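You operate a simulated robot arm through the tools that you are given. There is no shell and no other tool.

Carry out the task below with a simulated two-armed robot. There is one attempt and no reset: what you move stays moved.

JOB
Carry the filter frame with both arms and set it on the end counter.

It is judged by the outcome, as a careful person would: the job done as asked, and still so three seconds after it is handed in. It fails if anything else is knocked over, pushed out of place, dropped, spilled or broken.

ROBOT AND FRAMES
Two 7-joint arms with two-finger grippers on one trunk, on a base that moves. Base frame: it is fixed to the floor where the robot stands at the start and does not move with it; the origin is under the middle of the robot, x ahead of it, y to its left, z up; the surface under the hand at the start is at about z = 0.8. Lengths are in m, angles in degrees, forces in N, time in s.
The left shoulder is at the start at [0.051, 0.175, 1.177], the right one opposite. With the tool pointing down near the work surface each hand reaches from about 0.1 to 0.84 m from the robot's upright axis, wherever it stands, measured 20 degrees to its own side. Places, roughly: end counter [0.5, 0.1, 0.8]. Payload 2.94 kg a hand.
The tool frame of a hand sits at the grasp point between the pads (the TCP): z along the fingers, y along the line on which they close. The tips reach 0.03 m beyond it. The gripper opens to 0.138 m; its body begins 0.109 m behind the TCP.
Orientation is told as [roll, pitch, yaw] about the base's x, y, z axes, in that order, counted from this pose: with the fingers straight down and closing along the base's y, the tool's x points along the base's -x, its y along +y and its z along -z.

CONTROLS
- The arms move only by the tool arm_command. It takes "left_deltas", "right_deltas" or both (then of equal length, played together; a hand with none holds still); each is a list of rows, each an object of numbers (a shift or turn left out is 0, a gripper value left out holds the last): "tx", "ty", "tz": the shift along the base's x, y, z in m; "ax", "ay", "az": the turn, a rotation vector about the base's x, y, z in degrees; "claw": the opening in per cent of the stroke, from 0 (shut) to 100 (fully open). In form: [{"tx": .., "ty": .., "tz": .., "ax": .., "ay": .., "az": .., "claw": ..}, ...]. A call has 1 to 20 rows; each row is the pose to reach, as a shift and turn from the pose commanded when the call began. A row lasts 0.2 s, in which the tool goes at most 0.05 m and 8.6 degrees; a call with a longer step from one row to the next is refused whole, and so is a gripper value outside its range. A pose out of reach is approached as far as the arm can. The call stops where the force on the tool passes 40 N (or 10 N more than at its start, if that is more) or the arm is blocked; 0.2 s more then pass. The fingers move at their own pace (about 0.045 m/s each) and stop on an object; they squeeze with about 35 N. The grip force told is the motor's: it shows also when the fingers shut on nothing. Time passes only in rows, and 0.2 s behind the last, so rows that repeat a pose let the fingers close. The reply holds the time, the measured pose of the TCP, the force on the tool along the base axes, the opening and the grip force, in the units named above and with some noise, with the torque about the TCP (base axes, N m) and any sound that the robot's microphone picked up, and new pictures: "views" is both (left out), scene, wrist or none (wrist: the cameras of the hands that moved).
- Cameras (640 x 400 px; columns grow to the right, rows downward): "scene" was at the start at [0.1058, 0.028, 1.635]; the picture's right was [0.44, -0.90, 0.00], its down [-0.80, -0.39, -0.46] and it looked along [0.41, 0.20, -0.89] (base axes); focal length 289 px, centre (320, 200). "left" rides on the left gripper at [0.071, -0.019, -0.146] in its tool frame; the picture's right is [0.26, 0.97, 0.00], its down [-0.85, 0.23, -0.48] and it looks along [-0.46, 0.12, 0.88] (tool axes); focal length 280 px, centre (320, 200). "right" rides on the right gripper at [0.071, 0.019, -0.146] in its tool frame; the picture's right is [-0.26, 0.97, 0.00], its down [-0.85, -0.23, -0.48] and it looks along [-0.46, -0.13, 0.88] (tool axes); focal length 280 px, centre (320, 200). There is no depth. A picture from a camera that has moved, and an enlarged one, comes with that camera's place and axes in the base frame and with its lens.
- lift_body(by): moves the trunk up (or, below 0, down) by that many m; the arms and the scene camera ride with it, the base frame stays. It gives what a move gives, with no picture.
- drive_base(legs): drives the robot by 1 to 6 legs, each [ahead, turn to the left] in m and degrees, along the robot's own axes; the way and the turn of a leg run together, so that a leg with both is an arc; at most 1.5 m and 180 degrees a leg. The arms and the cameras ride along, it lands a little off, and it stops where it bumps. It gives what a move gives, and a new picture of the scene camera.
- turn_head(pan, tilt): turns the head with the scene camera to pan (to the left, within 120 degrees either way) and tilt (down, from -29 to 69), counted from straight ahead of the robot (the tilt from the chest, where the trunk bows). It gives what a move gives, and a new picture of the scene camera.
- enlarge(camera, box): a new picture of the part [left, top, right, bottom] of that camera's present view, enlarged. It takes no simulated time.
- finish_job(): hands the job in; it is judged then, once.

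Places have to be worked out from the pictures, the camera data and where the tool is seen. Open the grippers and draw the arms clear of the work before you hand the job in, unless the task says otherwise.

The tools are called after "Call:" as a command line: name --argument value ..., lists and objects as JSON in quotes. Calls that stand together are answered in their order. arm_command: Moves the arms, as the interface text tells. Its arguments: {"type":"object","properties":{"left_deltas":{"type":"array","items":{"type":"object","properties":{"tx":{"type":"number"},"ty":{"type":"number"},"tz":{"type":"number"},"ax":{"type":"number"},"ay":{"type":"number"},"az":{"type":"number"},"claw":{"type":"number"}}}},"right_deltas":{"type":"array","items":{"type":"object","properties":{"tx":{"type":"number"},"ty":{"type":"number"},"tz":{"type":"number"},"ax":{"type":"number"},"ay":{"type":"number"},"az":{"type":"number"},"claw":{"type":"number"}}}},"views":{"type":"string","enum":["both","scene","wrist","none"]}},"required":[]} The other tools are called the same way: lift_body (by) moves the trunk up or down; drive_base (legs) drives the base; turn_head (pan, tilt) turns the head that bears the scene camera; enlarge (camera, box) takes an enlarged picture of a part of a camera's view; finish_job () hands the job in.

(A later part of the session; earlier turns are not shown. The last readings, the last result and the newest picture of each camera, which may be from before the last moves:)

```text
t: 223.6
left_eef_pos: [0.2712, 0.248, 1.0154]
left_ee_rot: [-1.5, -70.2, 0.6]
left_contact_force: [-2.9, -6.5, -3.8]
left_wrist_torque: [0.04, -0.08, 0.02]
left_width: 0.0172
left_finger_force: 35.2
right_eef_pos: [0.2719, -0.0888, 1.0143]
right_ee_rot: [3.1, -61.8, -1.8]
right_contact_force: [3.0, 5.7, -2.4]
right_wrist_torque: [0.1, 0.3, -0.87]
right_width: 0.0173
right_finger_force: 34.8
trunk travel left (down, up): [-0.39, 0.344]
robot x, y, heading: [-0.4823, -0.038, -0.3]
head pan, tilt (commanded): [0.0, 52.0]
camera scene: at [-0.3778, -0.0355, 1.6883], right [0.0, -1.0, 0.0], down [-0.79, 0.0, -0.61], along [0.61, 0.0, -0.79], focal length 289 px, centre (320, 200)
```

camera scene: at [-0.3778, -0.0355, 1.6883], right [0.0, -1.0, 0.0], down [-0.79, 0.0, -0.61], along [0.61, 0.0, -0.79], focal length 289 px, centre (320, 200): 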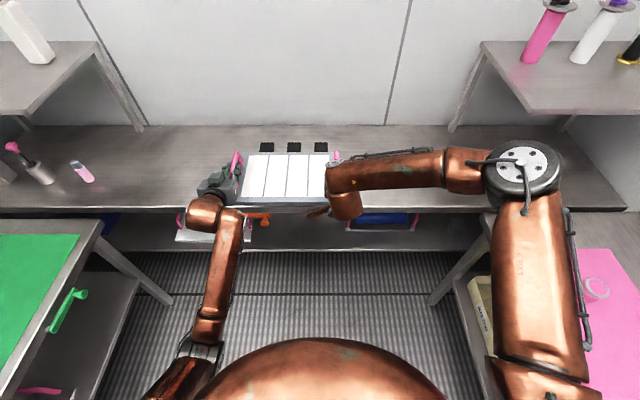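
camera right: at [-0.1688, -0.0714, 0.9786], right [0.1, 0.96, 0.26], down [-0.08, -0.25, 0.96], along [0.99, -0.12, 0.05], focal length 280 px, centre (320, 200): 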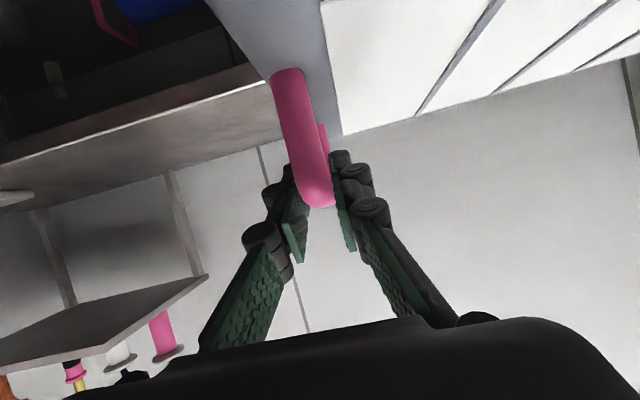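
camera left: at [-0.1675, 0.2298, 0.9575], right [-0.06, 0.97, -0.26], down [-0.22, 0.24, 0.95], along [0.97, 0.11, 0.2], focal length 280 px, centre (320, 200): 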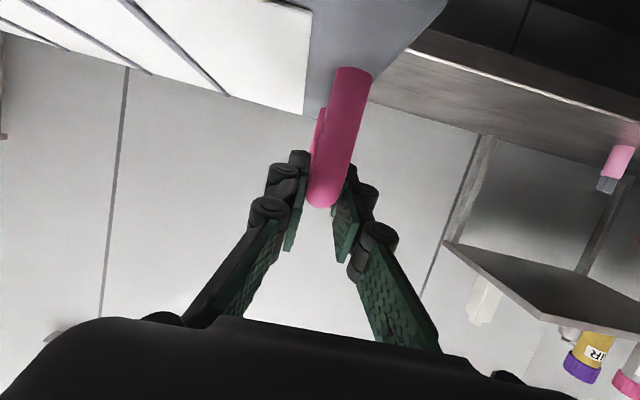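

Arms move precisely without sway, so I'll use the base only a little more: two 8 cm legs with pauses, then do the rest with the arms.

Call:
drive_base --legs '[[0.075, 0]]'

Call:
turn_head --pan 0 --tilt 54

Call:
turn_head --pan 0 --tilt 52

Call:
turn_head --pan 0 --tilt 54

Call:
drive_base --legs '[[0.075, 0]]'

Call:
turn_head --pan 0 --tilt 52

Call:
turn_head --pan 0 --tilt 54

Call:
turn_head --pan 0 --tilt 52

```text
t: 225.2
left_eef_pos: [0.2351, 0.2487, 1.073]
left_ee_rot: [-3.2, -76.0, 2.3]
left_contact_force: [-2.9, -3.3, -3.2]
left_wrist_torque: [-0.18, -0.55, 0.17]
left_width: 0.0178
left_finger_force: 34.8
right_eef_pos: [0.244, -0.0865, 1.084]
right_ee_rot: [5.6, -68.5, -3.4]
right_contact_force: [0.2, 4.8, -3.4]
right_wrist_torque: [0.02, 0.78, -0.65]
right_width: 0.0172
right_finger_force: 35.0
trunk travel left (down, up): [-0.39, 0.344]
robot x, y, heading: [-0.4104, -0.0378, 0.2]
head pan, tilt (commanded): [0.0, 52.0]
stopped in leg 1: the robot was blocked; the commanded pose is now the measured one
camera scene: at [-0.3248, -0.0347, 1.6898], right [0.0, -1.0, 0.0], down [-0.78, 0.0, -0.62], along [0.62, 0.0, -0.78], focal length 289 px, centre (320, 200)
```

scene: 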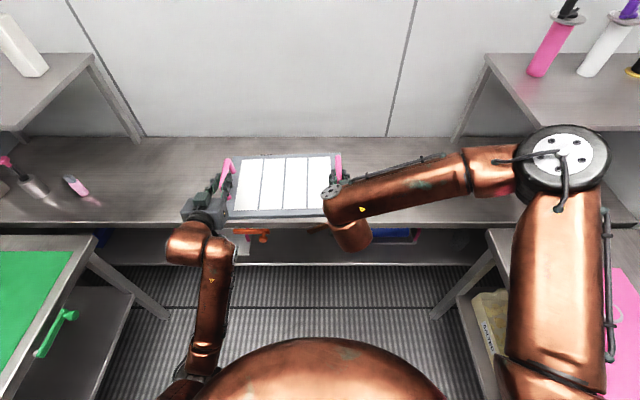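

```text
t: 225.9
left_eef_pos: [0.2738, 0.2493, 1.0556]
left_ee_rot: [-2.9, -73.9, 2.0]
left_contact_force: [0.2, -9.0, -2.0]
left_wrist_torque: [-0.18, 0.5, 0.62]
left_width: 0.0175
left_finger_force: 35.0
right_eef_pos: [0.2809, -0.0883, 1.0653]
right_ee_rot: [5.3, -66.7, -3.3]
right_contact_force: [-0.4, 7.4, -4.9]
right_wrist_torque: [-0.11, -0.21, -0.66]
right_width: 0.0172
right_finger_force: 34.6
trunk travel left (down, up): [-0.39, 0.344]
robot x, y, heading: [-0.4097, -0.0351, 0.1]
head pan, tilt (commanded): [0.0, 54.0]
camera scene: at [-0.2585, -0.0346, 1.6867], right [0.0, -1.0, 0.0], down [-0.82, 0.0, -0.57], along [0.57, 0.0, -0.82], focal length 289 px, centre (320, 200)
```

scene: 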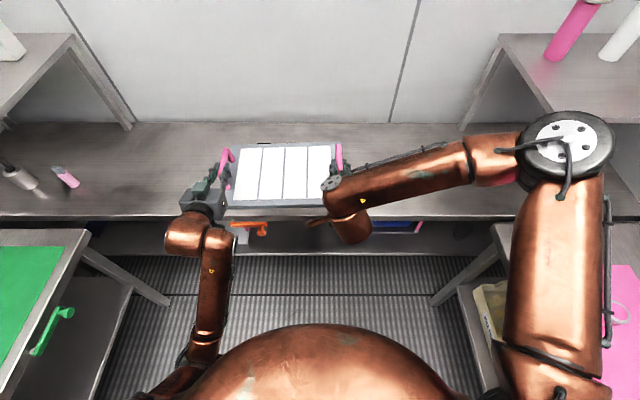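

```text
t: 226.5
left_eef_pos: [0.2749, 0.2483, 1.0512]
left_ee_rot: [-2.4, -73.8, 1.5]
left_contact_force: [-0.1, -5.1, -4.4]
left_wrist_torque: [0.11, 0.29, 0.3]
left_width: 0.0176
left_finger_force: 35.2
right_eef_pos: [0.2856, -0.0882, 1.0612]
right_ee_rot: [5.3, -66.3, -3.4]
right_contact_force: [0.7, 5.3, -2.8]
right_wrist_torque: [0.19, 0.0, -0.46]
right_width: 0.0167
right_finger_force: 35.3
trunk travel left (down, up): [-0.39, 0.344]
robot x, y, heading: [-0.4105, -0.0301, 0.3]
head pan, tilt (commanded): [0.0, 52.0]
camera scene: at [-0.2838, -0.035, 1.6884], right [0.0, -1.0, 0.0], down [-0.8, 0.0, -0.61], along [0.61, 0.0, -0.8], focal length 289 px, centre (320, 200)
```

scene: 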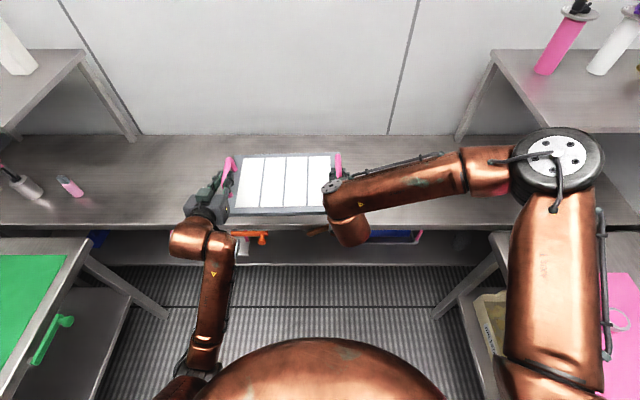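

```text
t: 227.1
left_eef_pos: [0.2722, 0.2485, 1.0529]
left_ee_rot: [-2.5, -74.0, 1.5]
left_contact_force: [0.4, -6.5, -4.8]
left_wrist_torque: [0.05, -0.19, 0.24]
left_width: 0.0174
left_finger_force: 35.4
right_eef_pos: [0.2794, -0.0891, 1.0617]
right_ee_rot: [5.4, -66.5, -3.5]
right_contact_force: [1.8, 5.9, -3.2]
right_wrist_torque: [0.22, 0.39, -0.64]
right_width: 0.017
right_finger_force: 35.0
trunk travel left (down, up): [-0.39, 0.344]
robot x, y, heading: [-0.4076, -0.0353, 0.3]
head pan, tilt (commanded): [0.0, 54.0]
camera scene: at [-0.2979, -0.035, 1.6854], right [0.0, -1.0, 0.0], down [-0.81, 0.0, -0.58], along [0.58, 0.0, -0.81], focal length 289 px, centre (320, 200)
```

scene: 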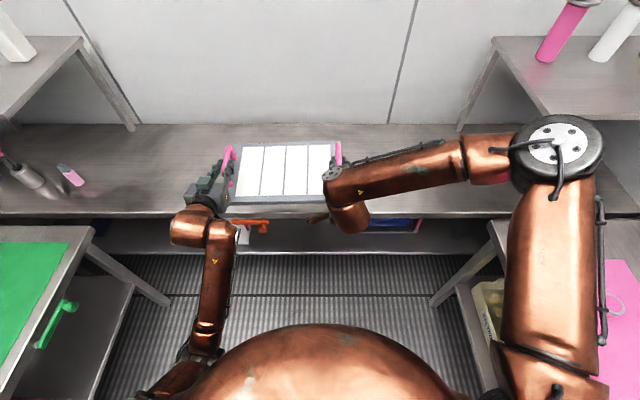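

```text
t: 228.2
left_eef_pos: [0.3436, 0.2475, 1.0562]
left_ee_rot: [-3.0, -74.1, 2.1]
left_contact_force: [-0.9, -12.4, -1.9]
left_wrist_torque: [-0.08, -0.57, 0.68]
left_width: 0.0171
left_finger_force: 35.1
right_eef_pos: [0.3539, -0.089, 1.0659]
right_ee_rot: [5.7, -67.1, -3.3]
right_contact_force: [0.7, 12.3, -3.8]
right_wrist_torque: [0.08, 0.81, -0.86]
right_width: 0.017
right_finger_force: 34.6
trunk travel left (down, up): [-0.39, 0.344]
robot x, y, heading: [-0.3337, -0.0345, 0.2]
head pan, tilt (commanded): [0.0, 54.0]
camera scene: at [-0.1669, -0.0346, 1.6868], right [0.0, -1.0, 0.0], down [-0.83, 0.0, -0.56], along [0.56, 0.0, -0.83], focal length 289 px, centre (320, 200)
```

scene: 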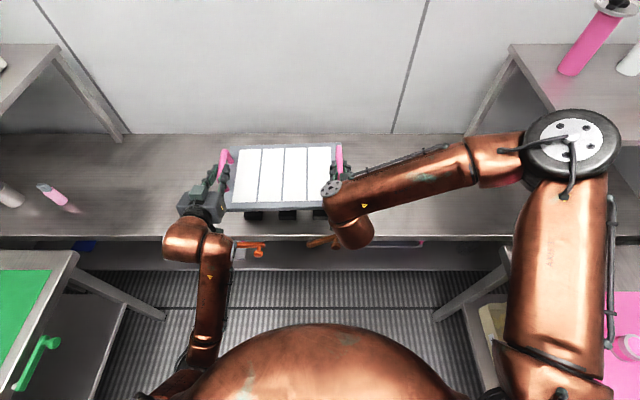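

```text
t: 228.8
left_eef_pos: [0.3185, 0.2477, 1.0683]
left_ee_rot: [-3.2, -75.5, 2.1]
left_contact_force: [-0.4, -5.8, -5.1]
left_wrist_torque: [0.05, 0.56, 0.27]
left_width: 0.0175
left_finger_force: 35.1
right_eef_pos: [0.3258, -0.0884, 1.0784]
right_ee_rot: [5.9, -68.4, -3.6]
right_contact_force: [2.7, 5.3, -4.4]
right_wrist_torque: [0.25, -0.39, -0.76]
right_width: 0.0172
right_finger_force: 34.9
trunk travel left (down, up): [-0.39, 0.344]
robot x, y, heading: [-0.3367, -0.035, -0.2]
head pan, tilt (commanded): [0.0, 52.0]
camera scene: at [-0.2048, -0.035, 1.6882], right [0.0, -1.0, 0.0], down [-0.8, 0.0, -0.6], along [0.6, 0.0, -0.8], focal length 289 px, centre (320, 200)
```

scene: 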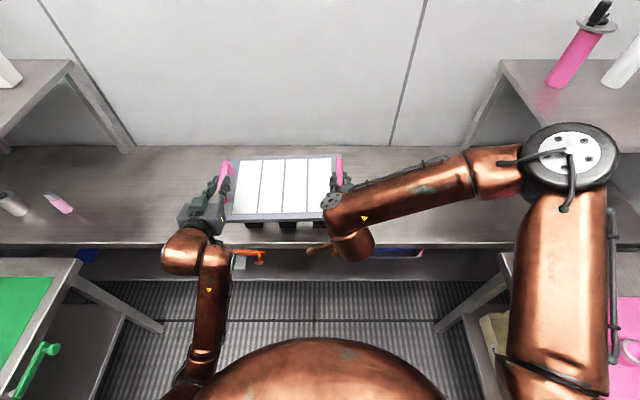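

```text
t: 229.4
left_eef_pos: [0.2913, 0.2482, 1.0838]
left_ee_rot: [-3.4, -77.2, 2.4]
left_contact_force: [-2.8, -4.5, -0.9]
left_wrist_torque: [-0.02, 0.64, 0.21]
left_width: 0.0176
left_finger_force: 35.3
right_eef_pos: [0.2997, -0.0886, 1.0963]
right_ee_rot: [6.3, -69.8, -3.9]
right_contact_force: [0.2, 6.0, -0.9]
right_wrist_torque: [0.04, -0.08, -0.75]
right_width: 0.0172
right_finger_force: 34.6
trunk travel left (down, up): [-0.39, 0.344]
robot x, y, heading: [-0.3323, -0.0319, 0.2]
head pan, tilt (commanded): [0.0, 54.0]
camera scene: at [-0.2433, -0.0349, 1.687], right [0.0, -1.0, 0.0], down [-0.8, 0.0, -0.59], along [0.59, 0.0, -0.8], focal length 289 px, centre (320, 200)
```

scene: 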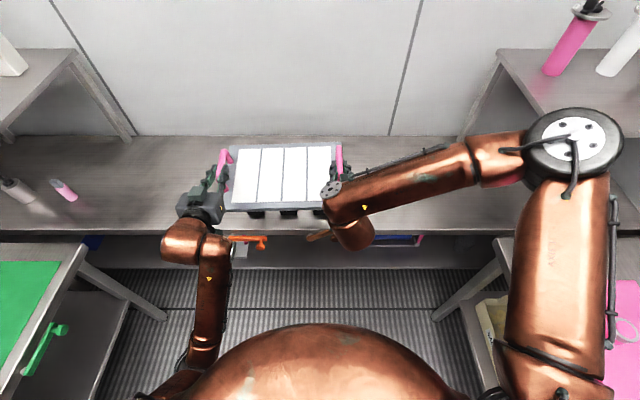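

```text
t: 230.0
left_eef_pos: [0.3005, 0.248, 1.0792]
left_ee_rot: [-3.5, -76.6, 2.3]
left_contact_force: [-2.3, -5.1, -2.9]
left_wrist_torque: [-0.09, 0.12, 0.27]
left_width: 0.0174
left_finger_force: 35.5
right_eef_pos: [0.3109, -0.0882, 1.0884]
right_ee_rot: [6.0, -69.4, -3.8]
right_contact_force: [0.9, 6.1, -2.7]
right_wrist_torque: [0.1, 0.21, -0.89]
right_width: 0.0171
right_finger_force: 35.1
trunk travel left (down, up): [-0.39, 0.344]
robot x, y, heading: [-0.3364, -0.0362, -0.0]
head pan, tilt (commanded): [0.0, 52.0]
camera scene: at [-0.2334, -0.035, 1.689], right [0.0, -1.0, 0.0], down [-0.79, 0.0, -0.62], along [0.62, 0.0, -0.79], focal length 289 px, centre (320, 200)
```

scene: 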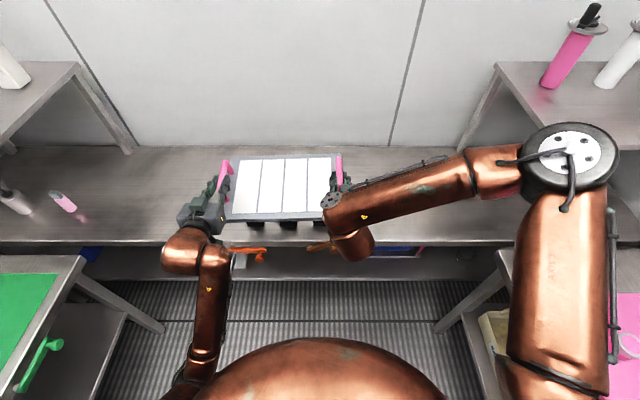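

Robot is at x≈−0.335 and steady; the frame hangs over the bars at TCP z≈1.08 (bottom ≈1.0). Now use the arms to carry it right toward the clear area (y≈−0.30), levelling as I go — first half.

Call:
arm_command --left_deltas '[{"tx": 0.004, "ty": -0.01, "tz": -0.003, "ay": 0.4}, {"tx": 0.012, "ty": -0.028, "tz": -0.01, "ay": 0.8}, {"tx": 0.02, "ty": -0.047, "tz": -0.017, "ay": 1.2}, {"tx": 0.028, "ty": -0.066, "tz": -0.024, "ay": 1.6}, {"tx": 0.036, "ty": -0.085, "tz": -0.031, "ay": 2}, {"tx": 0.045, "ty": -0.104, "tz": -0.038, "ay": 2.5}, {"tx": 0.054, "ty": -0.123, "tz": -0.045, "ay": 3}, {"tx": 0.063, "ty": -0.142, "tz": -0.05, "ay": 3.5}, {"tx": 0.072, "ty": -0.161, "tz": -0.055, "ay": 3.5}, {"tx": 0.08, "ty": -0.18, "tz": -0.06, "ay": 3.5}]' --right_deltas '[{"tx": 0.003, "ty": -0.01, "tz": -0.004, "ay": 0.4}, {"tx": 0.01, "ty": -0.028, "tz": -0.012, "ay": 0.8}, {"tx": 0.017, "ty": -0.047, "tz": -0.02, "ay": 1.2}, {"tx": 0.024, "ty": -0.066, "tz": -0.028, "ay": 1.6}, {"tx": 0.031, "ty": -0.085, "tz": -0.036, "ay": 2}, {"tx": 0.039, "ty": -0.104, "tz": -0.044, "ay": 2.5}, {"tx": 0.047, "ty": -0.123, "tz": -0.052, "ay": 3}, {"tx": 0.055, "ty": -0.142, "tz": -0.058, "ay": 3.5}, {"tx": 0.063, "ty": -0.161, "tz": -0.064, "ay": 3.5}, {"tx": 0.07, "ty": -0.18, "tz": -0.069, "ay": 3.5}]' --views "both"

```text
t: 232.2
left_eef_pos: [0.3852, 0.0656, 1.0144]
left_ee_rot: [-2.3, -72.8, 1.4]
left_contact_force: [-3.9, -10.9, -2.3]
left_wrist_torque: [-0.1, 0.48, -0.23]
left_width: 0.0172
left_finger_force: 35.2
right_eef_pos: [0.3843, -0.2715, 1.0157]
right_ee_rot: [5.7, -65.7, -3.5]
right_contact_force: [5.5, 10.1, -4.7]
right_wrist_torque: [0.05, -0.21, -1.22]
right_width: 0.0183
right_finger_force: 35.4
trunk travel left (down, up): [-0.39, 0.344]
robot x, y, heading: [-0.33, -0.0348, 0.3]
head pan, tilt (commanded): [0.0, 52.0]
camera scene: at [-0.2268, -0.0376, 1.6883], right [0.0, -1.0, 0.0], down [-0.79, 0.0, -0.61], along [0.61, 0.0, -0.79], focal length 289 px, centre (320, 200)
camera right: at [0.2213, -0.2562, 1.0111], right [0.08, 0.96, 0.28], down [-0.07, -0.27, 0.96], along [0.99, -0.09, 0.05], focal length 280 px, centre (320, 200)
camera left: at [0.2243, 0.049, 0.9903], right [-0.06, 0.96, -0.26], down [-0.2, 0.25, 0.95], along [0.98, 0.11, 0.18], focal length 280 px, centre (320, 200)
```

scene: 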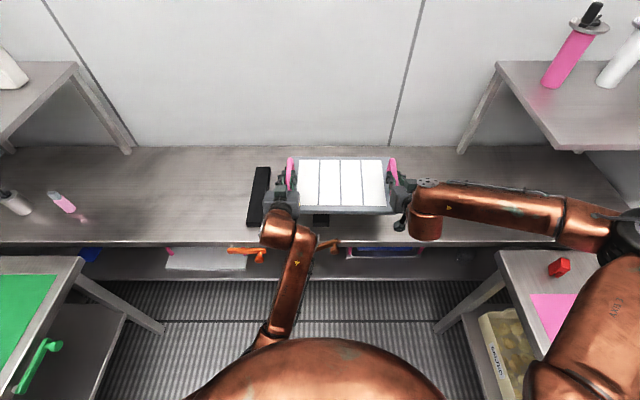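
right: 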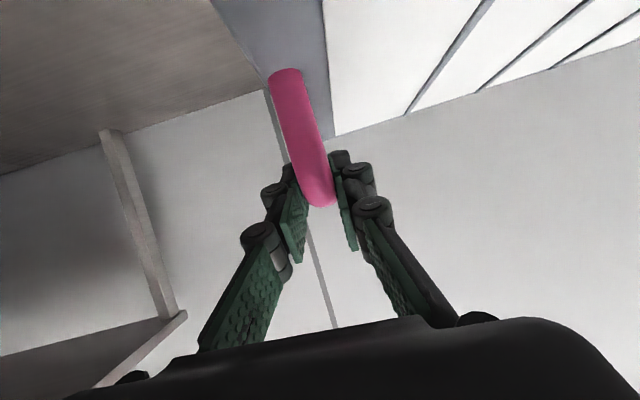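
left: 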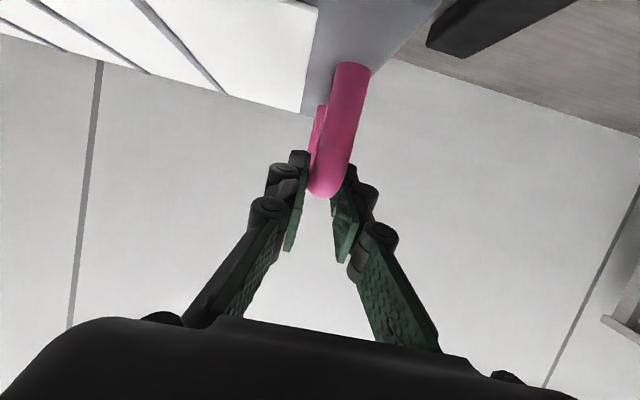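

Very smooth. Second half of the shift: another 0.198 m right and 0.085 m forward.

Call:
arm_command --left_deltas '[{"tx": 0.004, "ty": -0.01, "ay": 0.3}, {"tx": 0.012, "ty": -0.029, "tz": -0.003, "ay": 0.6}, {"tx": 0.02, "ty": -0.049, "tz": -0.006, "ay": 0.9}, {"tx": 0.029, "ty": -0.069, "tz": -0.009, "ay": 1.2}, {"tx": 0.038, "ty": -0.089, "tz": -0.012, "ay": 1.5}, {"tx": 0.047, "ty": -0.109, "tz": -0.015, "ay": 1.8}, {"tx": 0.056, "ty": -0.13, "tz": -0.018, "ay": 2.1}, {"tx": 0.065, "ty": -0.151, "tz": -0.021, "ay": 2.4}, {"tx": 0.074, "ty": -0.172, "tz": -0.024, "ay": 2.7}, {"tx": 0.085, "ty": -0.19, "tz": -0.027, "ay": 3}, {"tx": 0.085, "ty": -0.198, "tz": -0.03, "ay": 3}]' --right_deltas '[{"tx": 0.004, "ty": -0.01, "ay": 0.3}, {"tx": 0.012, "ty": -0.029, "tz": -0.003, "ay": 0.6}, {"tx": 0.02, "ty": -0.049, "tz": -0.006, "ay": 0.9}, {"tx": 0.029, "ty": -0.069, "tz": -0.009, "ay": 1.2}, {"tx": 0.038, "ty": -0.089, "tz": -0.012, "ay": 1.5}, {"tx": 0.047, "ty": -0.109, "tz": -0.015, "ay": 1.8}, {"tx": 0.056, "ty": -0.13, "tz": -0.018, "ay": 2.1}, {"tx": 0.065, "ty": -0.151, "tz": -0.021, "ay": 2.4}, {"tx": 0.074, "ty": -0.172, "tz": -0.024, "ay": 2.7}, {"tx": 0.085, "ty": -0.19, "tz": -0.027, "ay": 3}, {"tx": 0.085, "ty": -0.198, "tz": -0.031, "ay": 3}]' --views "both"

```text
t: 232.9
left_eef_pos: [0.4018, 0.0474, 1.0077]
left_ee_rot: [5.8, -72.4, -6.7]
left_contact_force: [-6.4, -7.3, -3.2]
left_wrist_torque: [-0.12, 0.55, -0.56]
left_width: 0.0173
left_finger_force: 35.2
right_eef_pos: [0.3938, -0.2894, 1.0136]
right_ee_rot: [6.7, -64.9, -3.2]
right_contact_force: [6.6, 6.7, -3.1]
right_wrist_torque: [-0.02, -0.35, -1.5]
right_width: 0.0199
right_finger_force: 35.1
trunk travel left (down, up): [-0.39, 0.344]
robot x, y, heading: [-0.333, -0.0388, 0.1]
head pan, tilt (commanded): [0.0, 52.0]
stopped in row 3 (right hand): the force on the tool passed its limit at 44 N (the readings are from after the stop); the commanded pose is now the measured one
camera scene: at [-0.2267, -0.0362, 1.6883], right [0.0, -1.0, 0.0], down [-0.79, 0.0, -0.61], along [0.61, 0.0, -0.79], focal length 289 px, centre (320, 200)
camera right: at [0.2311, -0.2779, 1.0106], right [0.06, 0.96, 0.28], down [-0.06, -0.28, 0.96], along [1.0, -0.08, 0.04], focal length 280 px, centre (320, 200)
camera left: at [0.2396, 0.0318, 0.9831], right [-0.06, 0.97, -0.22], down [-0.19, 0.21, 0.96], along [0.98, 0.1, 0.18], focal length 280 px, centre (320, 200)
```

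scene: 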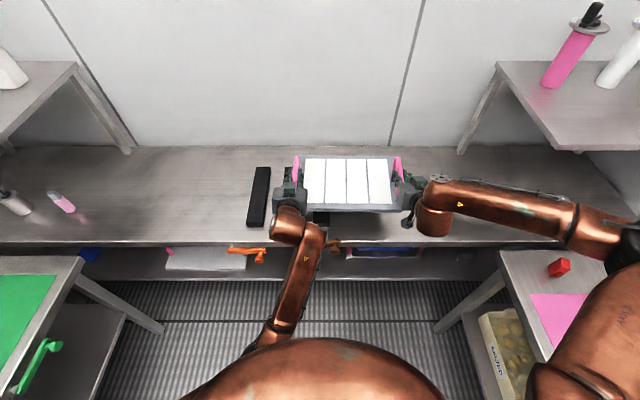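
right: 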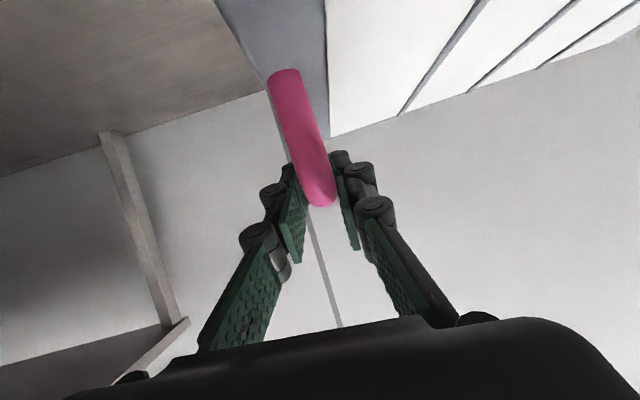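
left: 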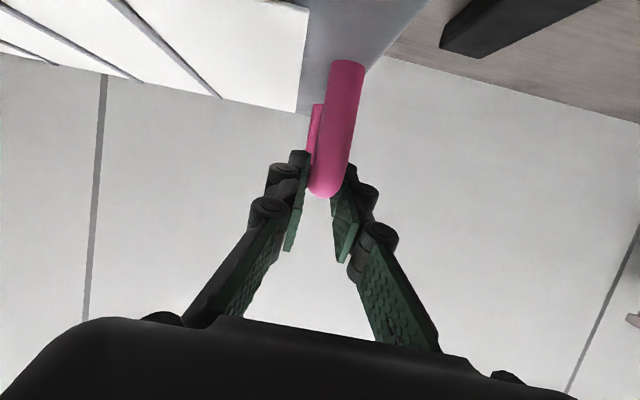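

The right hand's force spiked — the left arm is likely at its inner limit near the torso. I'll ease the internal forces between the hands first (left 4 mm back, right 4 mm forward).

Call:
arm_command --left_deltas '[{"tx": -0.002}, {"tx": -0.004, "ty": -0.0005}, {"tx": -0.004, "ty": -0.001}, {"tx": -0.004, "ty": -0.001}]' --right_deltas '[{"tx": 0.002}, {"tx": 0.004, "ty": 0.0005}, {"tx": 0.004, "ty": 0.001}, {"tx": 0.004, "ty": 0.001}]' --views "none"

```text
t: 233.9
left_eef_pos: [0.3993, 0.0541, 1.0103]
left_ee_rot: [9.7, -72.8, -10.4]
left_contact_force: [-6.1, -32.9, -2.5]
left_wrist_torque: [-0.06, -0.07, -0.98]
left_width: 0.0176
left_finger_force: 35.0
right_eef_pos: [0.3973, -0.2845, 1.0136]
right_ee_rot: [7.1, -64.8, -3.0]
right_contact_force: [5.7, 33.7, -3.6]
right_wrist_torque: [0.09, 0.29, -1.12]
right_width: 0.0199
right_finger_force: 35.1
trunk travel left (down, up): [-0.39, 0.344]
robot x, y, heading: [-0.3347, -0.0338, 0.1]
head pan, tilt (commanded): [0.0, 52.0]
```

The left arm is being pushed outward (+y). I'll shift the whole frame back left by 4 cm to take the left arm off its limit.

Call:
arm_command --left_deltas '[{"ty": 0.006}, {"ty": 0.014}, {"ty": 0.022}, {"ty": 0.03}, {"ty": 0.038}, {"ty": 0.042}, {"ty": 0.042}]' --right_deltas '[{"ty": 0.004}, {"ty": 0.011}, {"ty": 0.019}, {"ty": 0.027}, {"ty": 0.035}, {"ty": 0.04}, {"ty": 0.04}]' --views "scene"

```text
t: 235.5
left_eef_pos: [0.3959, 0.0875, 1.0066]
left_ee_rot: [5.4, -72.4, -6.2]
left_contact_force: [-5.0, -19.1, -2.4]
left_wrist_torque: [-0.18, -0.46, -0.41]
left_width: 0.0173
left_finger_force: 35.0
right_eef_pos: [0.3981, -0.2496, 1.0133]
right_ee_rot: [6.4, -65.1, -3.0]
right_contact_force: [4.8, 19.5, -3.9]
right_wrist_torque: [-0.04, 0.69, -0.89]
right_width: 0.0186
right_finger_force: 34.5
trunk travel left (down, up): [-0.39, 0.344]
robot x, y, heading: [-0.3316, -0.035, 0.0]
head pan, tilt (commanded): [0.0, 52.0]
camera scene: at [-0.2272, -0.0357, 1.6884], right [0.0, -1.0, 0.0], down [-0.79, 0.0, -0.61], along [0.61, 0.0, -0.79], focal length 289 px, centre (320, 200)
```

scene: 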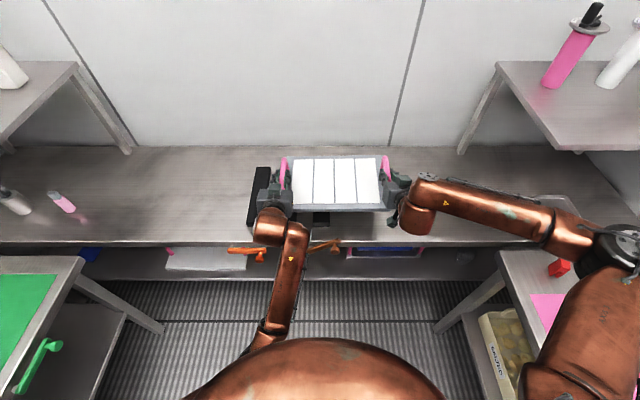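

The left arm is off its limit; a small inward correction to cut the stretch force between the hands.

Call:
arm_command --left_deltas '[{"ty": -0.001, "tx": -0.001}, {"ty": -0.002, "tx": -0.002, "tz": 0.001}, {"ty": -0.0025, "tx": -0.003, "tz": 0.003}, {"ty": -0.0025, "tx": -0.003, "tz": 0.003}]' --right_deltas '[{"ty": 0.001, "tx": 0.001}, {"ty": 0.002, "tx": 0.002, "tz": -0.001}, {"ty": 0.0025, "tx": 0.003, "tz": -0.003}, {"ty": 0.0025, "tx": 0.003, "tz": -0.003}]' --views "none"

```text
t: 236.5
left_eef_pos: [0.3936, 0.092, 1.011]
left_ee_rot: [8.2, -72.4, -8.7]
left_contact_force: [-2.4, -19.3, -4.5]
left_wrist_torque: [0.01, 0.36, -0.01]
left_width: 0.0178
left_finger_force: 34.9
right_eef_pos: [0.401, -0.2444, 1.0118]
right_ee_rot: [6.6, -65.0, -3.0]
right_contact_force: [2.2, 19.1, -3.5]
right_wrist_torque: [0.14, -0.12, -0.97]
right_width: 0.018
right_finger_force: 34.9
trunk travel left (down, up): [-0.39, 0.344]
robot x, y, heading: [-0.3307, -0.0357, 0.0]
head pan, tilt (commanded): [0.0, 52.0]
```

Left still drifts. I'll look down at the left arm near the torso to see whether it's touching.

Call:
turn_head --pan 35 --tilt 69

```text
t: 237.5
left_eef_pos: [0.3947, 0.0908, 1.0104]
left_ee_rot: [8.2, -72.6, -8.6]
left_contact_force: [-3.7, -19.9, -3.1]
left_wrist_torque: [-0.11, 0.29, -0.04]
left_width: 0.0174
left_finger_force: 35.2
right_eef_pos: [0.4017, -0.2443, 1.0117]
right_ee_rot: [6.5, -65.1, -3.0]
right_contact_force: [2.6, 19.1, -3.3]
right_wrist_torque: [0.08, -0.06, -0.98]
right_width: 0.0182
right_finger_force: 35.2
trunk travel left (down, up): [-0.39, 0.344]
robot x, y, heading: [-0.3324, -0.0336, 0.2]
head pan, tilt (commanded): [35.0, 68.8]
camera scene: at [-0.2565, -0.0036, 1.6691], right [0.57, -0.82, 0.0], down [-0.76, -0.54, -0.36], along [0.3, 0.21, -0.93], focal length 289 px, centre (320, 200)
```

scene: 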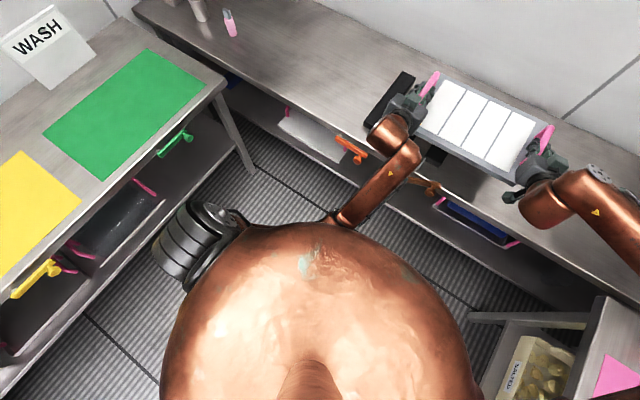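

The left elbow is tucked against the chest front. I'll shift the frame 8 cm left to free it, and then turn the base right instead to get the frame over the clear area.

Call:
arm_command --left_deltas '[{"ty": 0.005}, {"ty": 0.015, "tx": 0.003}, {"ty": 0.026, "tx": 0.006}, {"ty": 0.038, "tx": 0.01}, {"ty": 0.05, "tx": 0.014}, {"ty": 0.062, "tx": 0.018}, {"ty": 0.074, "tx": 0.022}, {"ty": 0.08, "tx": 0.025}, {"ty": 0.08, "tx": 0.025}]' --right_deltas '[{"ty": 0.006}, {"ty": 0.017, "tx": 0.002}, {"ty": 0.028, "tx": 0.004}, {"ty": 0.04, "tx": 0.007}, {"ty": 0.052, "tx": 0.01}, {"ty": 0.064, "tx": 0.013}, {"ty": 0.076, "tx": 0.017}, {"ty": 0.082, "tx": 0.02}, {"ty": 0.082, "tx": 0.02}]' --views "none"

```text
t: 239.5
left_eef_pos: [0.4174, 0.1691, 1.0102]
left_ee_rot: [5.7, -72.4, -6.1]
left_contact_force: [-2.8, 26.5, -4.9]
left_wrist_torque: [0.19, 0.47, 0.68]
left_width: 0.0173
left_finger_force: 35.2
right_eef_pos: [0.4206, -0.1681, 1.0105]
right_ee_rot: [6.0, -64.8, -3.1]
right_contact_force: [2.5, -26.2, -2.6]
right_wrist_torque: [0.08, -0.23, -1.46]
right_width: 0.0185
right_finger_force: 35.0
trunk travel left (down, up): [-0.39, 0.344]
robot x, y, heading: [-0.3306, -0.0349, 0.0]
head pan, tilt (commanded): [35.0, 68.8]
```

Freed. Now spread the hands by ~2 mm each to relieve the compression.

Call:
arm_command --left_deltas '[{"ty": 0.001}, {"ty": 0.002}, {"ty": 0.002}]' --right_deltas '[{"ty": -0.001}, {"ty": -0.002}, {"ty": -0.002}]' --views "none"

Call:
turn_head --pan 0 --tilt 54

```text
t: 240.3
left_eef_pos: [0.4185, 0.1688, 1.0107]
left_ee_rot: [5.5, -72.4, -6.1]
left_contact_force: [-2.9, 21.5, -4.7]
left_wrist_torque: [0.06, 0.12, 0.55]
left_width: 0.0173
left_finger_force: 35.3
right_eef_pos: [0.4209, -0.1672, 1.0117]
right_ee_rot: [6.1, -64.9, -3.1]
right_contact_force: [2.0, -21.2, -2.5]
right_wrist_torque: [0.17, 0.09, -1.51]
right_width: 0.0182
right_finger_force: 34.7
trunk travel left (down, up): [-0.39, 0.344]
robot x, y, heading: [-0.3328, -0.0341, 0.2]
head pan, tilt (commanded): [35.0, 68.8]
```

```text
t: 241.3
left_eef_pos: [0.4185, 0.1676, 1.01]
left_ee_rot: [5.4, -72.6, -6.2]
left_contact_force: [-3.2, 21.1, -3.5]
left_wrist_torque: [0.04, -0.1, 0.54]
left_width: 0.0175
left_finger_force: 35.1
right_eef_pos: [0.4203, -0.1671, 1.0111]
right_ee_rot: [6.3, -64.8, -3.0]
right_contact_force: [2.7, -20.4, -2.7]
right_wrist_torque: [0.12, 0.31, -1.35]
right_width: 0.0185
right_finger_force: 35.4
trunk travel left (down, up): [-0.39, 0.344]
robot x, y, heading: [-0.3331, -0.0348, 0.2]
head pan, tilt (commanded): [0.0, 54.0]
camera scene: at [-0.2291, -0.0352, 1.6857], right [0.0, -1.0, 0.0], down [-0.81, 0.0, -0.59], along [0.59, 0.0, -0.81], focal length 289 px, centre (320, 200)
```

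scene: 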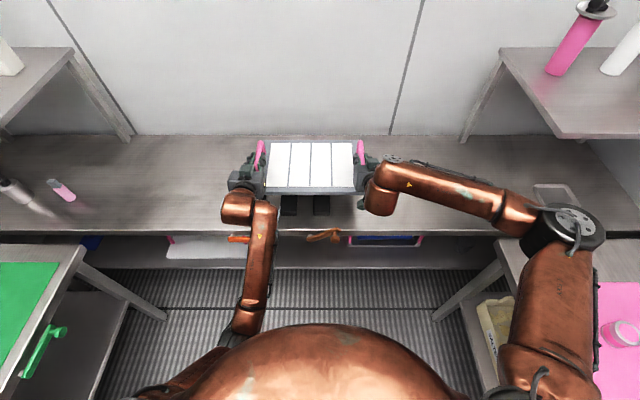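

Still 21 N compression; spread another 2 mm each.

Call:
arm_command --left_deltas '[{"ty": 0.001}, {"ty": 0.0022}, {"ty": 0.0022}]' --right_deltas '[{"ty": -0.001}, {"ty": -0.0022}, {"ty": -0.0022}]' --views "none"

```text
t: 242.1
left_eef_pos: [0.4184, 0.1684, 1.0108]
left_ee_rot: [5.3, -72.5, -6.1]
left_contact_force: [-3.1, 11.1, -4.1]
left_wrist_torque: [0.04, 0.18, 0.35]
left_width: 0.0173
left_finger_force: 35.4
right_eef_pos: [0.4206, -0.1665, 1.0112]
right_ee_rot: [6.5, -65.0, -3.0]
right_contact_force: [3.4, -11.3, -2.4]
right_wrist_torque: [0.1, 0.09, -1.45]
right_width: 0.019
right_finger_force: 35.0
trunk travel left (down, up): [-0.39, 0.344]
robot x, y, heading: [-0.336, -0.0389, 0.3]
head pan, tilt (commanded): [0.0, 54.0]
```

Good (11 N). Now turn the base right in small steps so the frame swings over the clear part of the counter.

Call:
drive_base --legs '[[0, -8]]'

Call:
turn_head --pan 0 --tilt 52

```text
t: 243.1
left_eef_pos: [0.4392, 0.062, 1.0108]
left_ee_rot: [5.6, -72.4, -14.6]
left_contact_force: [-2.3, 0.7, -3.8]
left_wrist_torque: [0.15, -0.07, 0.32]
left_width: 0.0174
left_finger_force: 35.0
right_eef_pos: [0.3935, -0.2724, 1.0102]
right_ee_rot: [6.8, -65.0, -11.1]
right_contact_force: [1.7, -1.4, -2.8]
right_wrist_torque: [0.22, 0.3, -0.91]
right_width: 0.0184
right_finger_force: 35.1
trunk travel left (down, up): [-0.39, 0.344]
robot x, y, heading: [-0.3361, -0.036, -7.7]
head pan, tilt (commanded): [0.0, 54.0]
camera scene: at [-0.2306, -0.052, 1.6858], right [-0.14, -0.99, 0.0], down [-0.8, 0.11, -0.59], along [0.58, -0.08, -0.81], focal length 289 px, centre (320, 200)
```

scene: 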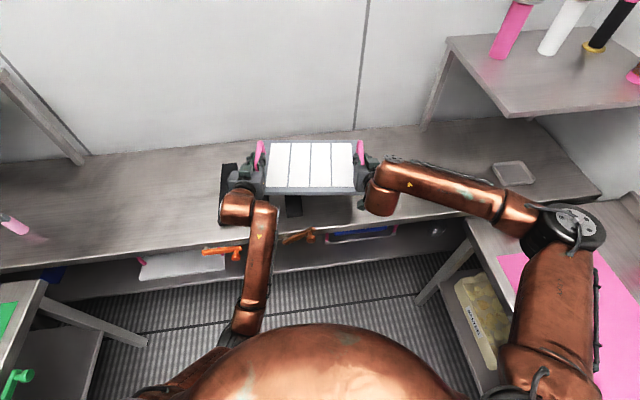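

```text
t: 243.7
left_eef_pos: [0.4395, 0.062, 1.0102]
left_ee_rot: [5.2, -72.5, -14.2]
left_contact_force: [-3.4, -2.4, -2.9]
left_wrist_torque: [-0.13, -0.01, 0.05]
left_width: 0.0173
left_finger_force: 34.8
right_eef_pos: [0.3954, -0.2717, 1.011]
right_ee_rot: [6.4, -64.8, -11.0]
right_contact_force: [3.9, 1.5, -3.5]
right_wrist_torque: [0.1, 0.24, -1.27]
right_width: 0.0185
right_finger_force: 35.3
trunk travel left (down, up): [-0.39, 0.344]
robot x, y, heading: [-0.3322, -0.0369, -8.1]
head pan, tilt (commanded): [0.0, 52.0]
camera scene: at [-0.228, -0.0496, 1.6883], right [-0.14, -0.99, 0.0], down [-0.78, 0.11, -0.61], along [0.61, -0.08, -0.79], focal length 289 px, centre (320, 200)
```

scene: 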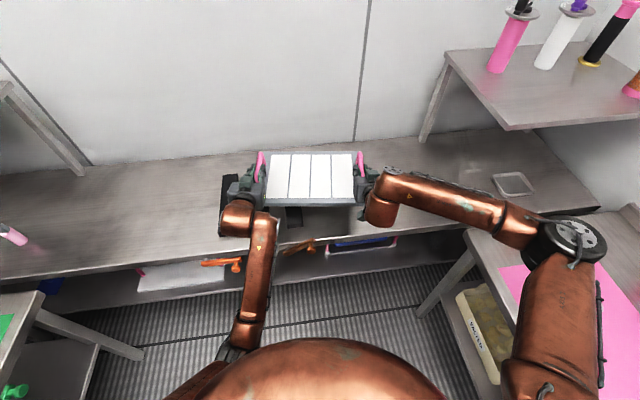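

Turning causes no sway. Turn a further 17° in two steps.

Call:
drive_base --legs '[[0, -9]]'

Call:
drive_base --legs '[[0, -8]]'

Call:
turn_head --pan 0 --tilt 54

```text
t: 244.8
left_eef_pos: [0.445, -0.0596, 1.011]
left_ee_rot: [5.4, -72.5, -23.5]
left_contact_force: [-3.6, -1.8, -3.2]
left_wrist_torque: [0.04, 0.06, 0.2]
left_width: 0.0174
left_finger_force: 35.3
right_eef_pos: [0.3491, -0.3828, 1.0109]
right_ee_rot: [6.7, -65.0, -20.1]
right_contact_force: [3.4, 2.3, -3.2]
right_wrist_torque: [0.23, 0.13, -1.02]
right_width: 0.0186
right_finger_force: 35.3
trunk travel left (down, up): [-0.39, 0.344]
robot x, y, heading: [-0.3288, -0.0369, -16.7]
head pan, tilt (commanded): [0.0, 52.0]
camera scene: at [-0.2322, -0.0671, 1.6884], right [-0.29, -0.96, 0.0], down [-0.75, 0.23, -0.61], along [0.59, -0.18, -0.79], focal length 289 px, centre (320, 200)
```

scene: 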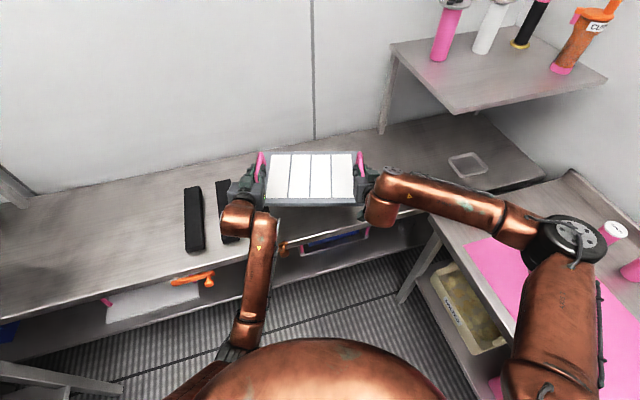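

```text
t: 245.8
left_eef_pos: [0.4336, -0.1684, 1.0117]
left_ee_rot: [5.6, -72.4, -31.6]
left_contact_force: [-4.8, -1.9, -3.8]
left_wrist_torque: [0.05, 0.0, 0.2]
left_width: 0.0174
left_finger_force: 34.9
right_eef_pos: [0.2933, -0.4737, 1.0103]
right_ee_rot: [6.7, -64.8, -28.2]
right_contact_force: [1.9, 0.7, -2.6]
right_wrist_torque: [0.25, 0.15, -0.93]
right_width: 0.0186
right_finger_force: 35.1
trunk travel left (down, up): [-0.39, 0.344]
robot x, y, heading: [-0.3368, -0.0319, -24.9]
head pan, tilt (commanded): [0.0, 52.0]
camera scene: at [-0.2378, -0.0812, 1.6884], right [-0.42, -0.91, 0.0], down [-0.71, 0.33, -0.61], along [0.56, -0.26, -0.79], focal length 289 px, centre (320, 200)
```

scene: 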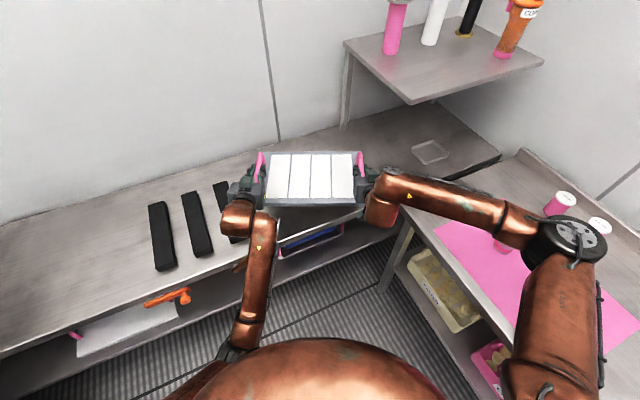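

```text
t: 246.4
left_eef_pos: [0.4341, -0.1677, 1.0098]
left_ee_rot: [5.3, -72.3, -31.3]
left_contact_force: [-4.4, -1.0, -2.9]
left_wrist_torque: [-0.04, 0.04, 0.05]
left_width: 0.0171
left_finger_force: 34.7
right_eef_pos: [0.2938, -0.4736, 1.0111]
right_ee_rot: [6.5, -64.9, -28.1]
right_contact_force: [3.6, 0.9, -3.1]
right_wrist_torque: [0.15, 0.19, -1.25]
right_width: 0.0183
right_finger_force: 35.0
trunk travel left (down, up): [-0.39, 0.344]
robot x, y, heading: [-0.332, -0.0327, -24.9]
head pan, tilt (commanded): [0.0, 54.0]
camera scene: at [-0.2385, -0.0786, 1.6858], right [-0.42, -0.91, 0.0], down [-0.73, 0.34, -0.59], along [0.53, -0.25, -0.81], focal length 289 px, centre (320, 200)
```

scene: 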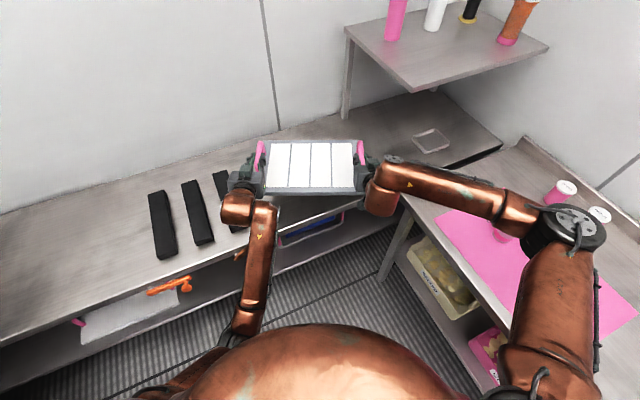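

The frame is now over the clear area with the base turned −25°. I'll extend 0.16 m along the heading (to centre ≈(0.51,−0.39)), levelling by 3° and lowering 5 cm.

Call:
arm_command --left_deltas '[{"tx": 0.007, "ty": -0.003, "tz": -0.002}, {"tx": 0.021, "ty": -0.01, "tz": -0.006, "ax": 0.2, "ay": 0.4}, {"tx": 0.036, "ty": -0.017, "tz": -0.012, "ax": 0.35, "ay": 0.8}, {"tx": 0.051, "ty": -0.024, "tz": -0.018, "ax": 0.5, "ay": 1.1}, {"tx": 0.067, "ty": -0.031, "tz": -0.024, "ax": 0.65, "ay": 1.4}, {"tx": 0.083, "ty": -0.038, "tz": -0.03, "ax": 0.8, "ay": 1.8}, {"tx": 0.099, "ty": -0.046, "tz": -0.036, "ax": 0.95, "ay": 2.1}, {"tx": 0.115, "ty": -0.053, "tz": -0.042, "ax": 1.1, "ay": 2.4}, {"tx": 0.13, "ty": -0.06, "tz": -0.047, "ax": 1.25, "ay": 2.7}, {"tx": 0.145, "ty": -0.067, "tz": -0.05, "ax": 1.25, "ay": 2.7}, {"tx": 0.145, "ty": -0.067, "tz": -0.05, "ax": 1.25, "ay": 2.7}]' --right_deltas '[{"tx": 0.007, "ty": -0.003, "tz": -0.002}, {"tx": 0.021, "ty": -0.01, "tz": -0.006, "ax": 0.2, "ay": 0.4}, {"tx": 0.036, "ty": -0.017, "tz": -0.012, "ax": 0.35, "ay": 0.8}, {"tx": 0.051, "ty": -0.024, "tz": -0.018, "ax": 0.5, "ay": 1.1}, {"tx": 0.067, "ty": -0.031, "tz": -0.024, "ax": 0.65, "ay": 1.4}, {"tx": 0.083, "ty": -0.038, "tz": -0.03, "ax": 0.8, "ay": 1.8}, {"tx": 0.099, "ty": -0.046, "tz": -0.036, "ax": 0.95, "ay": 2.1}, {"tx": 0.115, "ty": -0.053, "tz": -0.042, "ax": 1.1, "ay": 2.4}, {"tx": 0.13, "ty": -0.06, "tz": -0.047, "ax": 1.25, "ay": 2.7}, {"tx": 0.145, "ty": -0.067, "tz": -0.05, "ax": 1.25, "ay": 2.7}, {"tx": 0.145, "ty": -0.067, "tz": -0.05, "ax": 1.25, "ay": 2.7}]' --views "scene"

```text
t: 248.8
left_eef_pos: [0.5794, -0.2343, 0.9599]
left_ee_rot: [4.4, -69.5, -30.5]
left_contact_force: [-2.6, 2.1, -3.3]
left_wrist_torque: [0.08, 0.13, 0.16]
left_width: 0.0174
left_finger_force: 34.9
right_eef_pos: [0.4381, -0.5409, 0.9609]
right_ee_rot: [6.2, -62.0, -27.7]
right_contact_force: [2.6, -1.9, -3.2]
right_wrist_torque: [0.06, -0.01, -1.27]
right_width: 0.0184
right_finger_force: 35.0
trunk travel left (down, up): [-0.39, 0.344]
robot x, y, heading: [-0.3332, -0.0357, -25.1]
head pan, tilt (commanded): [0.0, 54.0]
camera scene: at [-0.2393, -0.0787, 1.6858], right [-0.42, -0.91, 0.0], down [-0.73, 0.34, -0.59], along [0.53, -0.25, -0.81], focal length 289 px, centre (320, 200)
```

scene: 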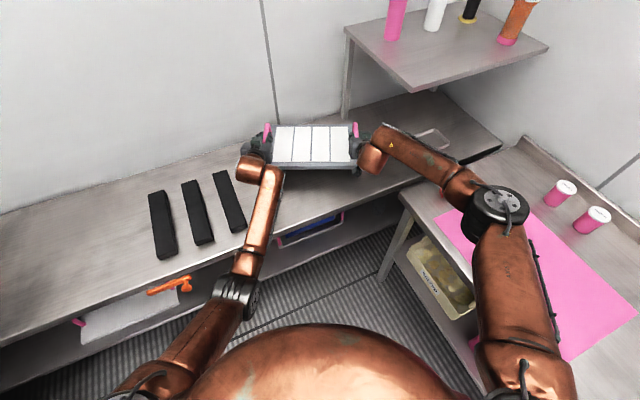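

Frame is above the clear counter area, level. Lower it 7 cm, then feel for contact in small steps.

Call:
arm_command --left_deltas '[{"tz": -0.008}, {"tz": -0.02}, {"tz": -0.034}, {"tz": -0.048}, {"tz": -0.06}, {"tz": -0.07}, {"tz": -0.07}]' --right_deltas '[{"tz": -0.008}, {"tz": -0.02}, {"tz": -0.034}, {"tz": -0.048}, {"tz": -0.06}, {"tz": -0.07}, {"tz": -0.07}]' --views "both"

```text
t: 250.4
left_eef_pos: [0.5792, -0.2354, 0.8899]
left_ee_rot: [4.4, -69.5, -30.5]
left_contact_force: [-2.6, 1.0, -2.2]
left_wrist_torque: [0.0, 0.06, 0.06]
left_width: 0.017
left_finger_force: 34.3
right_eef_pos: [0.4393, -0.5406, 0.89]
right_ee_rot: [6.2, -61.9, -27.8]
right_contact_force: [3.7, -0.4, -4.0]
right_wrist_torque: [0.15, 0.25, -1.19]
right_width: 0.0185
right_finger_force: 34.6
trunk travel left (down, up): [-0.39, 0.344]
robot x, y, heading: [-0.3348, -0.032, -24.8]
head pan, tilt (commanded): [0.0, 54.0]
camera scene: at [-0.2386, -0.0788, 1.6858], right [-0.42, -0.91, 0.0], down [-0.73, 0.34, -0.59], along [0.53, -0.25, -0.81], focal length 289 px, centre (320, 200)
camera right: at [0.2955, -0.4617, 0.895], right [0.47, 0.83, 0.28], down [-0.13, -0.25, 0.96], along [0.87, -0.49, -0.01], focal length 280 px, centre (320, 200)
camera left: at [0.4255, -0.18, 0.8741], right [0.35, 0.91, -0.22], down [-0.04, 0.25, 0.97], along [0.94, -0.33, 0.13], focal length 280 px, centre (320, 200)
```

scene: 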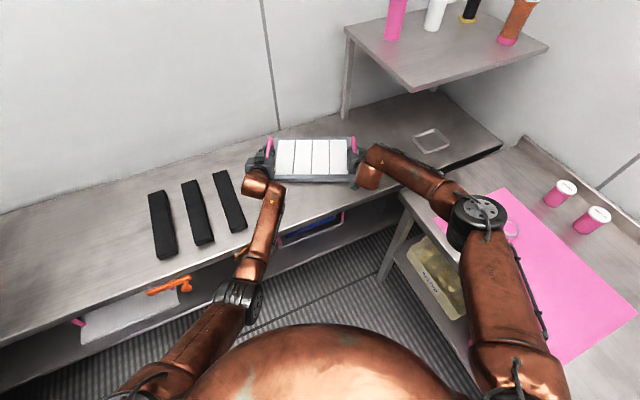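
right: 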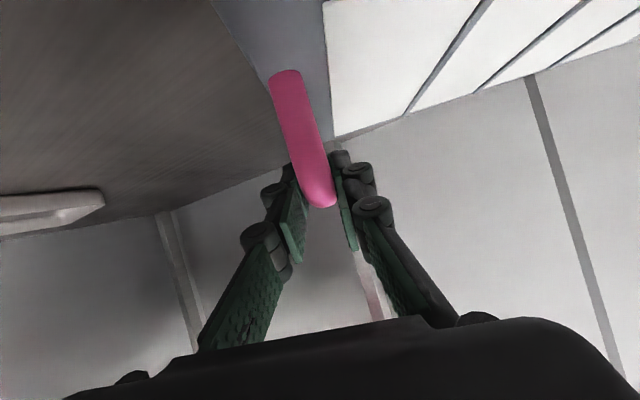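
left: 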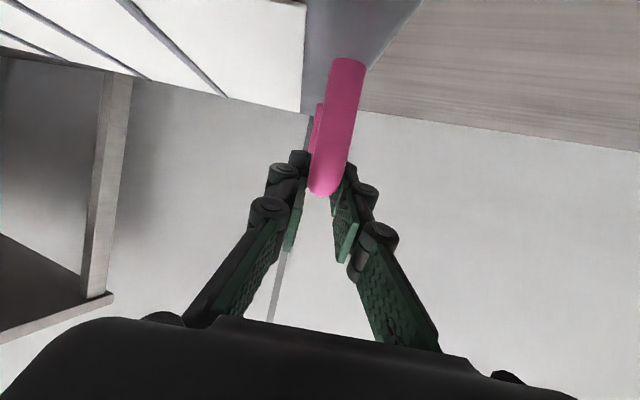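

Only the weight is on the hands; continue down 1.5 cm slowly.

Call:
arm_command --left_deltas '[{"tz": -0.004}, {"tz": -0.008}, {"tz": -0.012}, {"tz": -0.016}, {"tz": -0.016}]' --right_deltas '[{"tz": -0.004}, {"tz": -0.008}, {"tz": -0.012}, {"tz": -0.016}, {"tz": -0.016}]' --views "none"

Call:
enlarge --camera "scene" --box '[220, 100, 420, 225]'

```text
t: 251.6
left_eef_pos: [0.5786, -0.2354, 0.8847]
left_ee_rot: [4.9, -70.4, -31.1]
left_contact_force: [8.1, -1.9, 25.9]
left_wrist_torque: [-0.3, -0.71, 0.06]
left_width: 0.0174
left_finger_force: 34.5
right_eef_pos: [0.4372, -0.5427, 0.8804]
right_ee_rot: [6.2, -62.4, -28.0]
right_contact_force: [5.6, -5.8, 13.0]
right_wrist_torque: [0.28, 0.43, -1.08]
right_width: 0.0187
right_finger_force: 34.9
trunk travel left (down, up): [-0.39, 0.344]
robot x, y, heading: [-0.3336, -0.0357, -25.0]
head pan, tilt (commanded): [0.0, 54.0]
```

```text
3.20 times, centred on (320, 162) of scene
camera zoom: at [-0.2433, -0.0776, 1.6865], right [-0.42, -0.91, 0.0], down [-0.73, 0.34, -0.59], along [0.53, -0.25, -0.81], focal length 926 px, centre (320, 320)
```

zoom: 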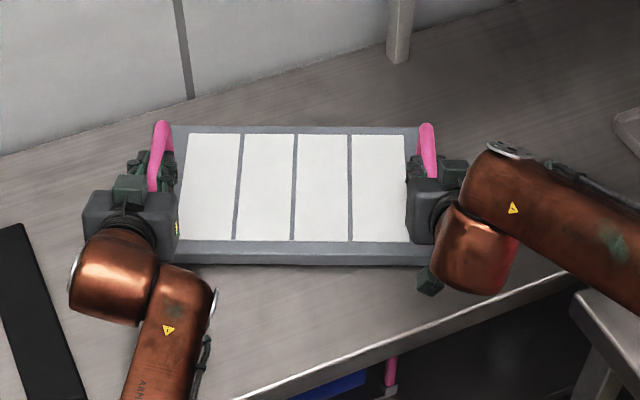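

The frame is down: upward forces 26 N left and 13 N right at TCP z≈0.88. I'll unload the hands slightly so it rests freely before opening.

Call:
arm_command --left_deltas '[{"tz": 0.004}, {"tz": 0.008}, {"tz": 0.009}, {"tz": 0.009}]' --right_deltas '[{"tz": 0.002}, {"tz": 0.004}, {"tz": 0.005}, {"tz": 0.005}]' --views "none"

```text
t: 252.6
left_eef_pos: [0.5767, -0.2353, 0.8847]
left_ee_rot: [4.4, -69.5, -30.6]
left_contact_force: [-0.2, 0.8, 12.6]
left_wrist_torque: [-0.5, -0.91, 0.2]
left_width: 0.0174
left_finger_force: 34.7
right_eef_pos: [0.4363, -0.5417, 0.8802]
right_ee_rot: [6.2, -62.0, -27.8]
right_contact_force: [3.2, -7.6, 5.2]
right_wrist_torque: [-0.19, -0.41, -1.3]
right_width: 0.0186
right_finger_force: 34.8
trunk travel left (down, up): [-0.39, 0.344]
robot x, y, heading: [-0.3345, -0.0334, -24.9]
head pan, tilt (commanded): [0.0, 54.0]
```

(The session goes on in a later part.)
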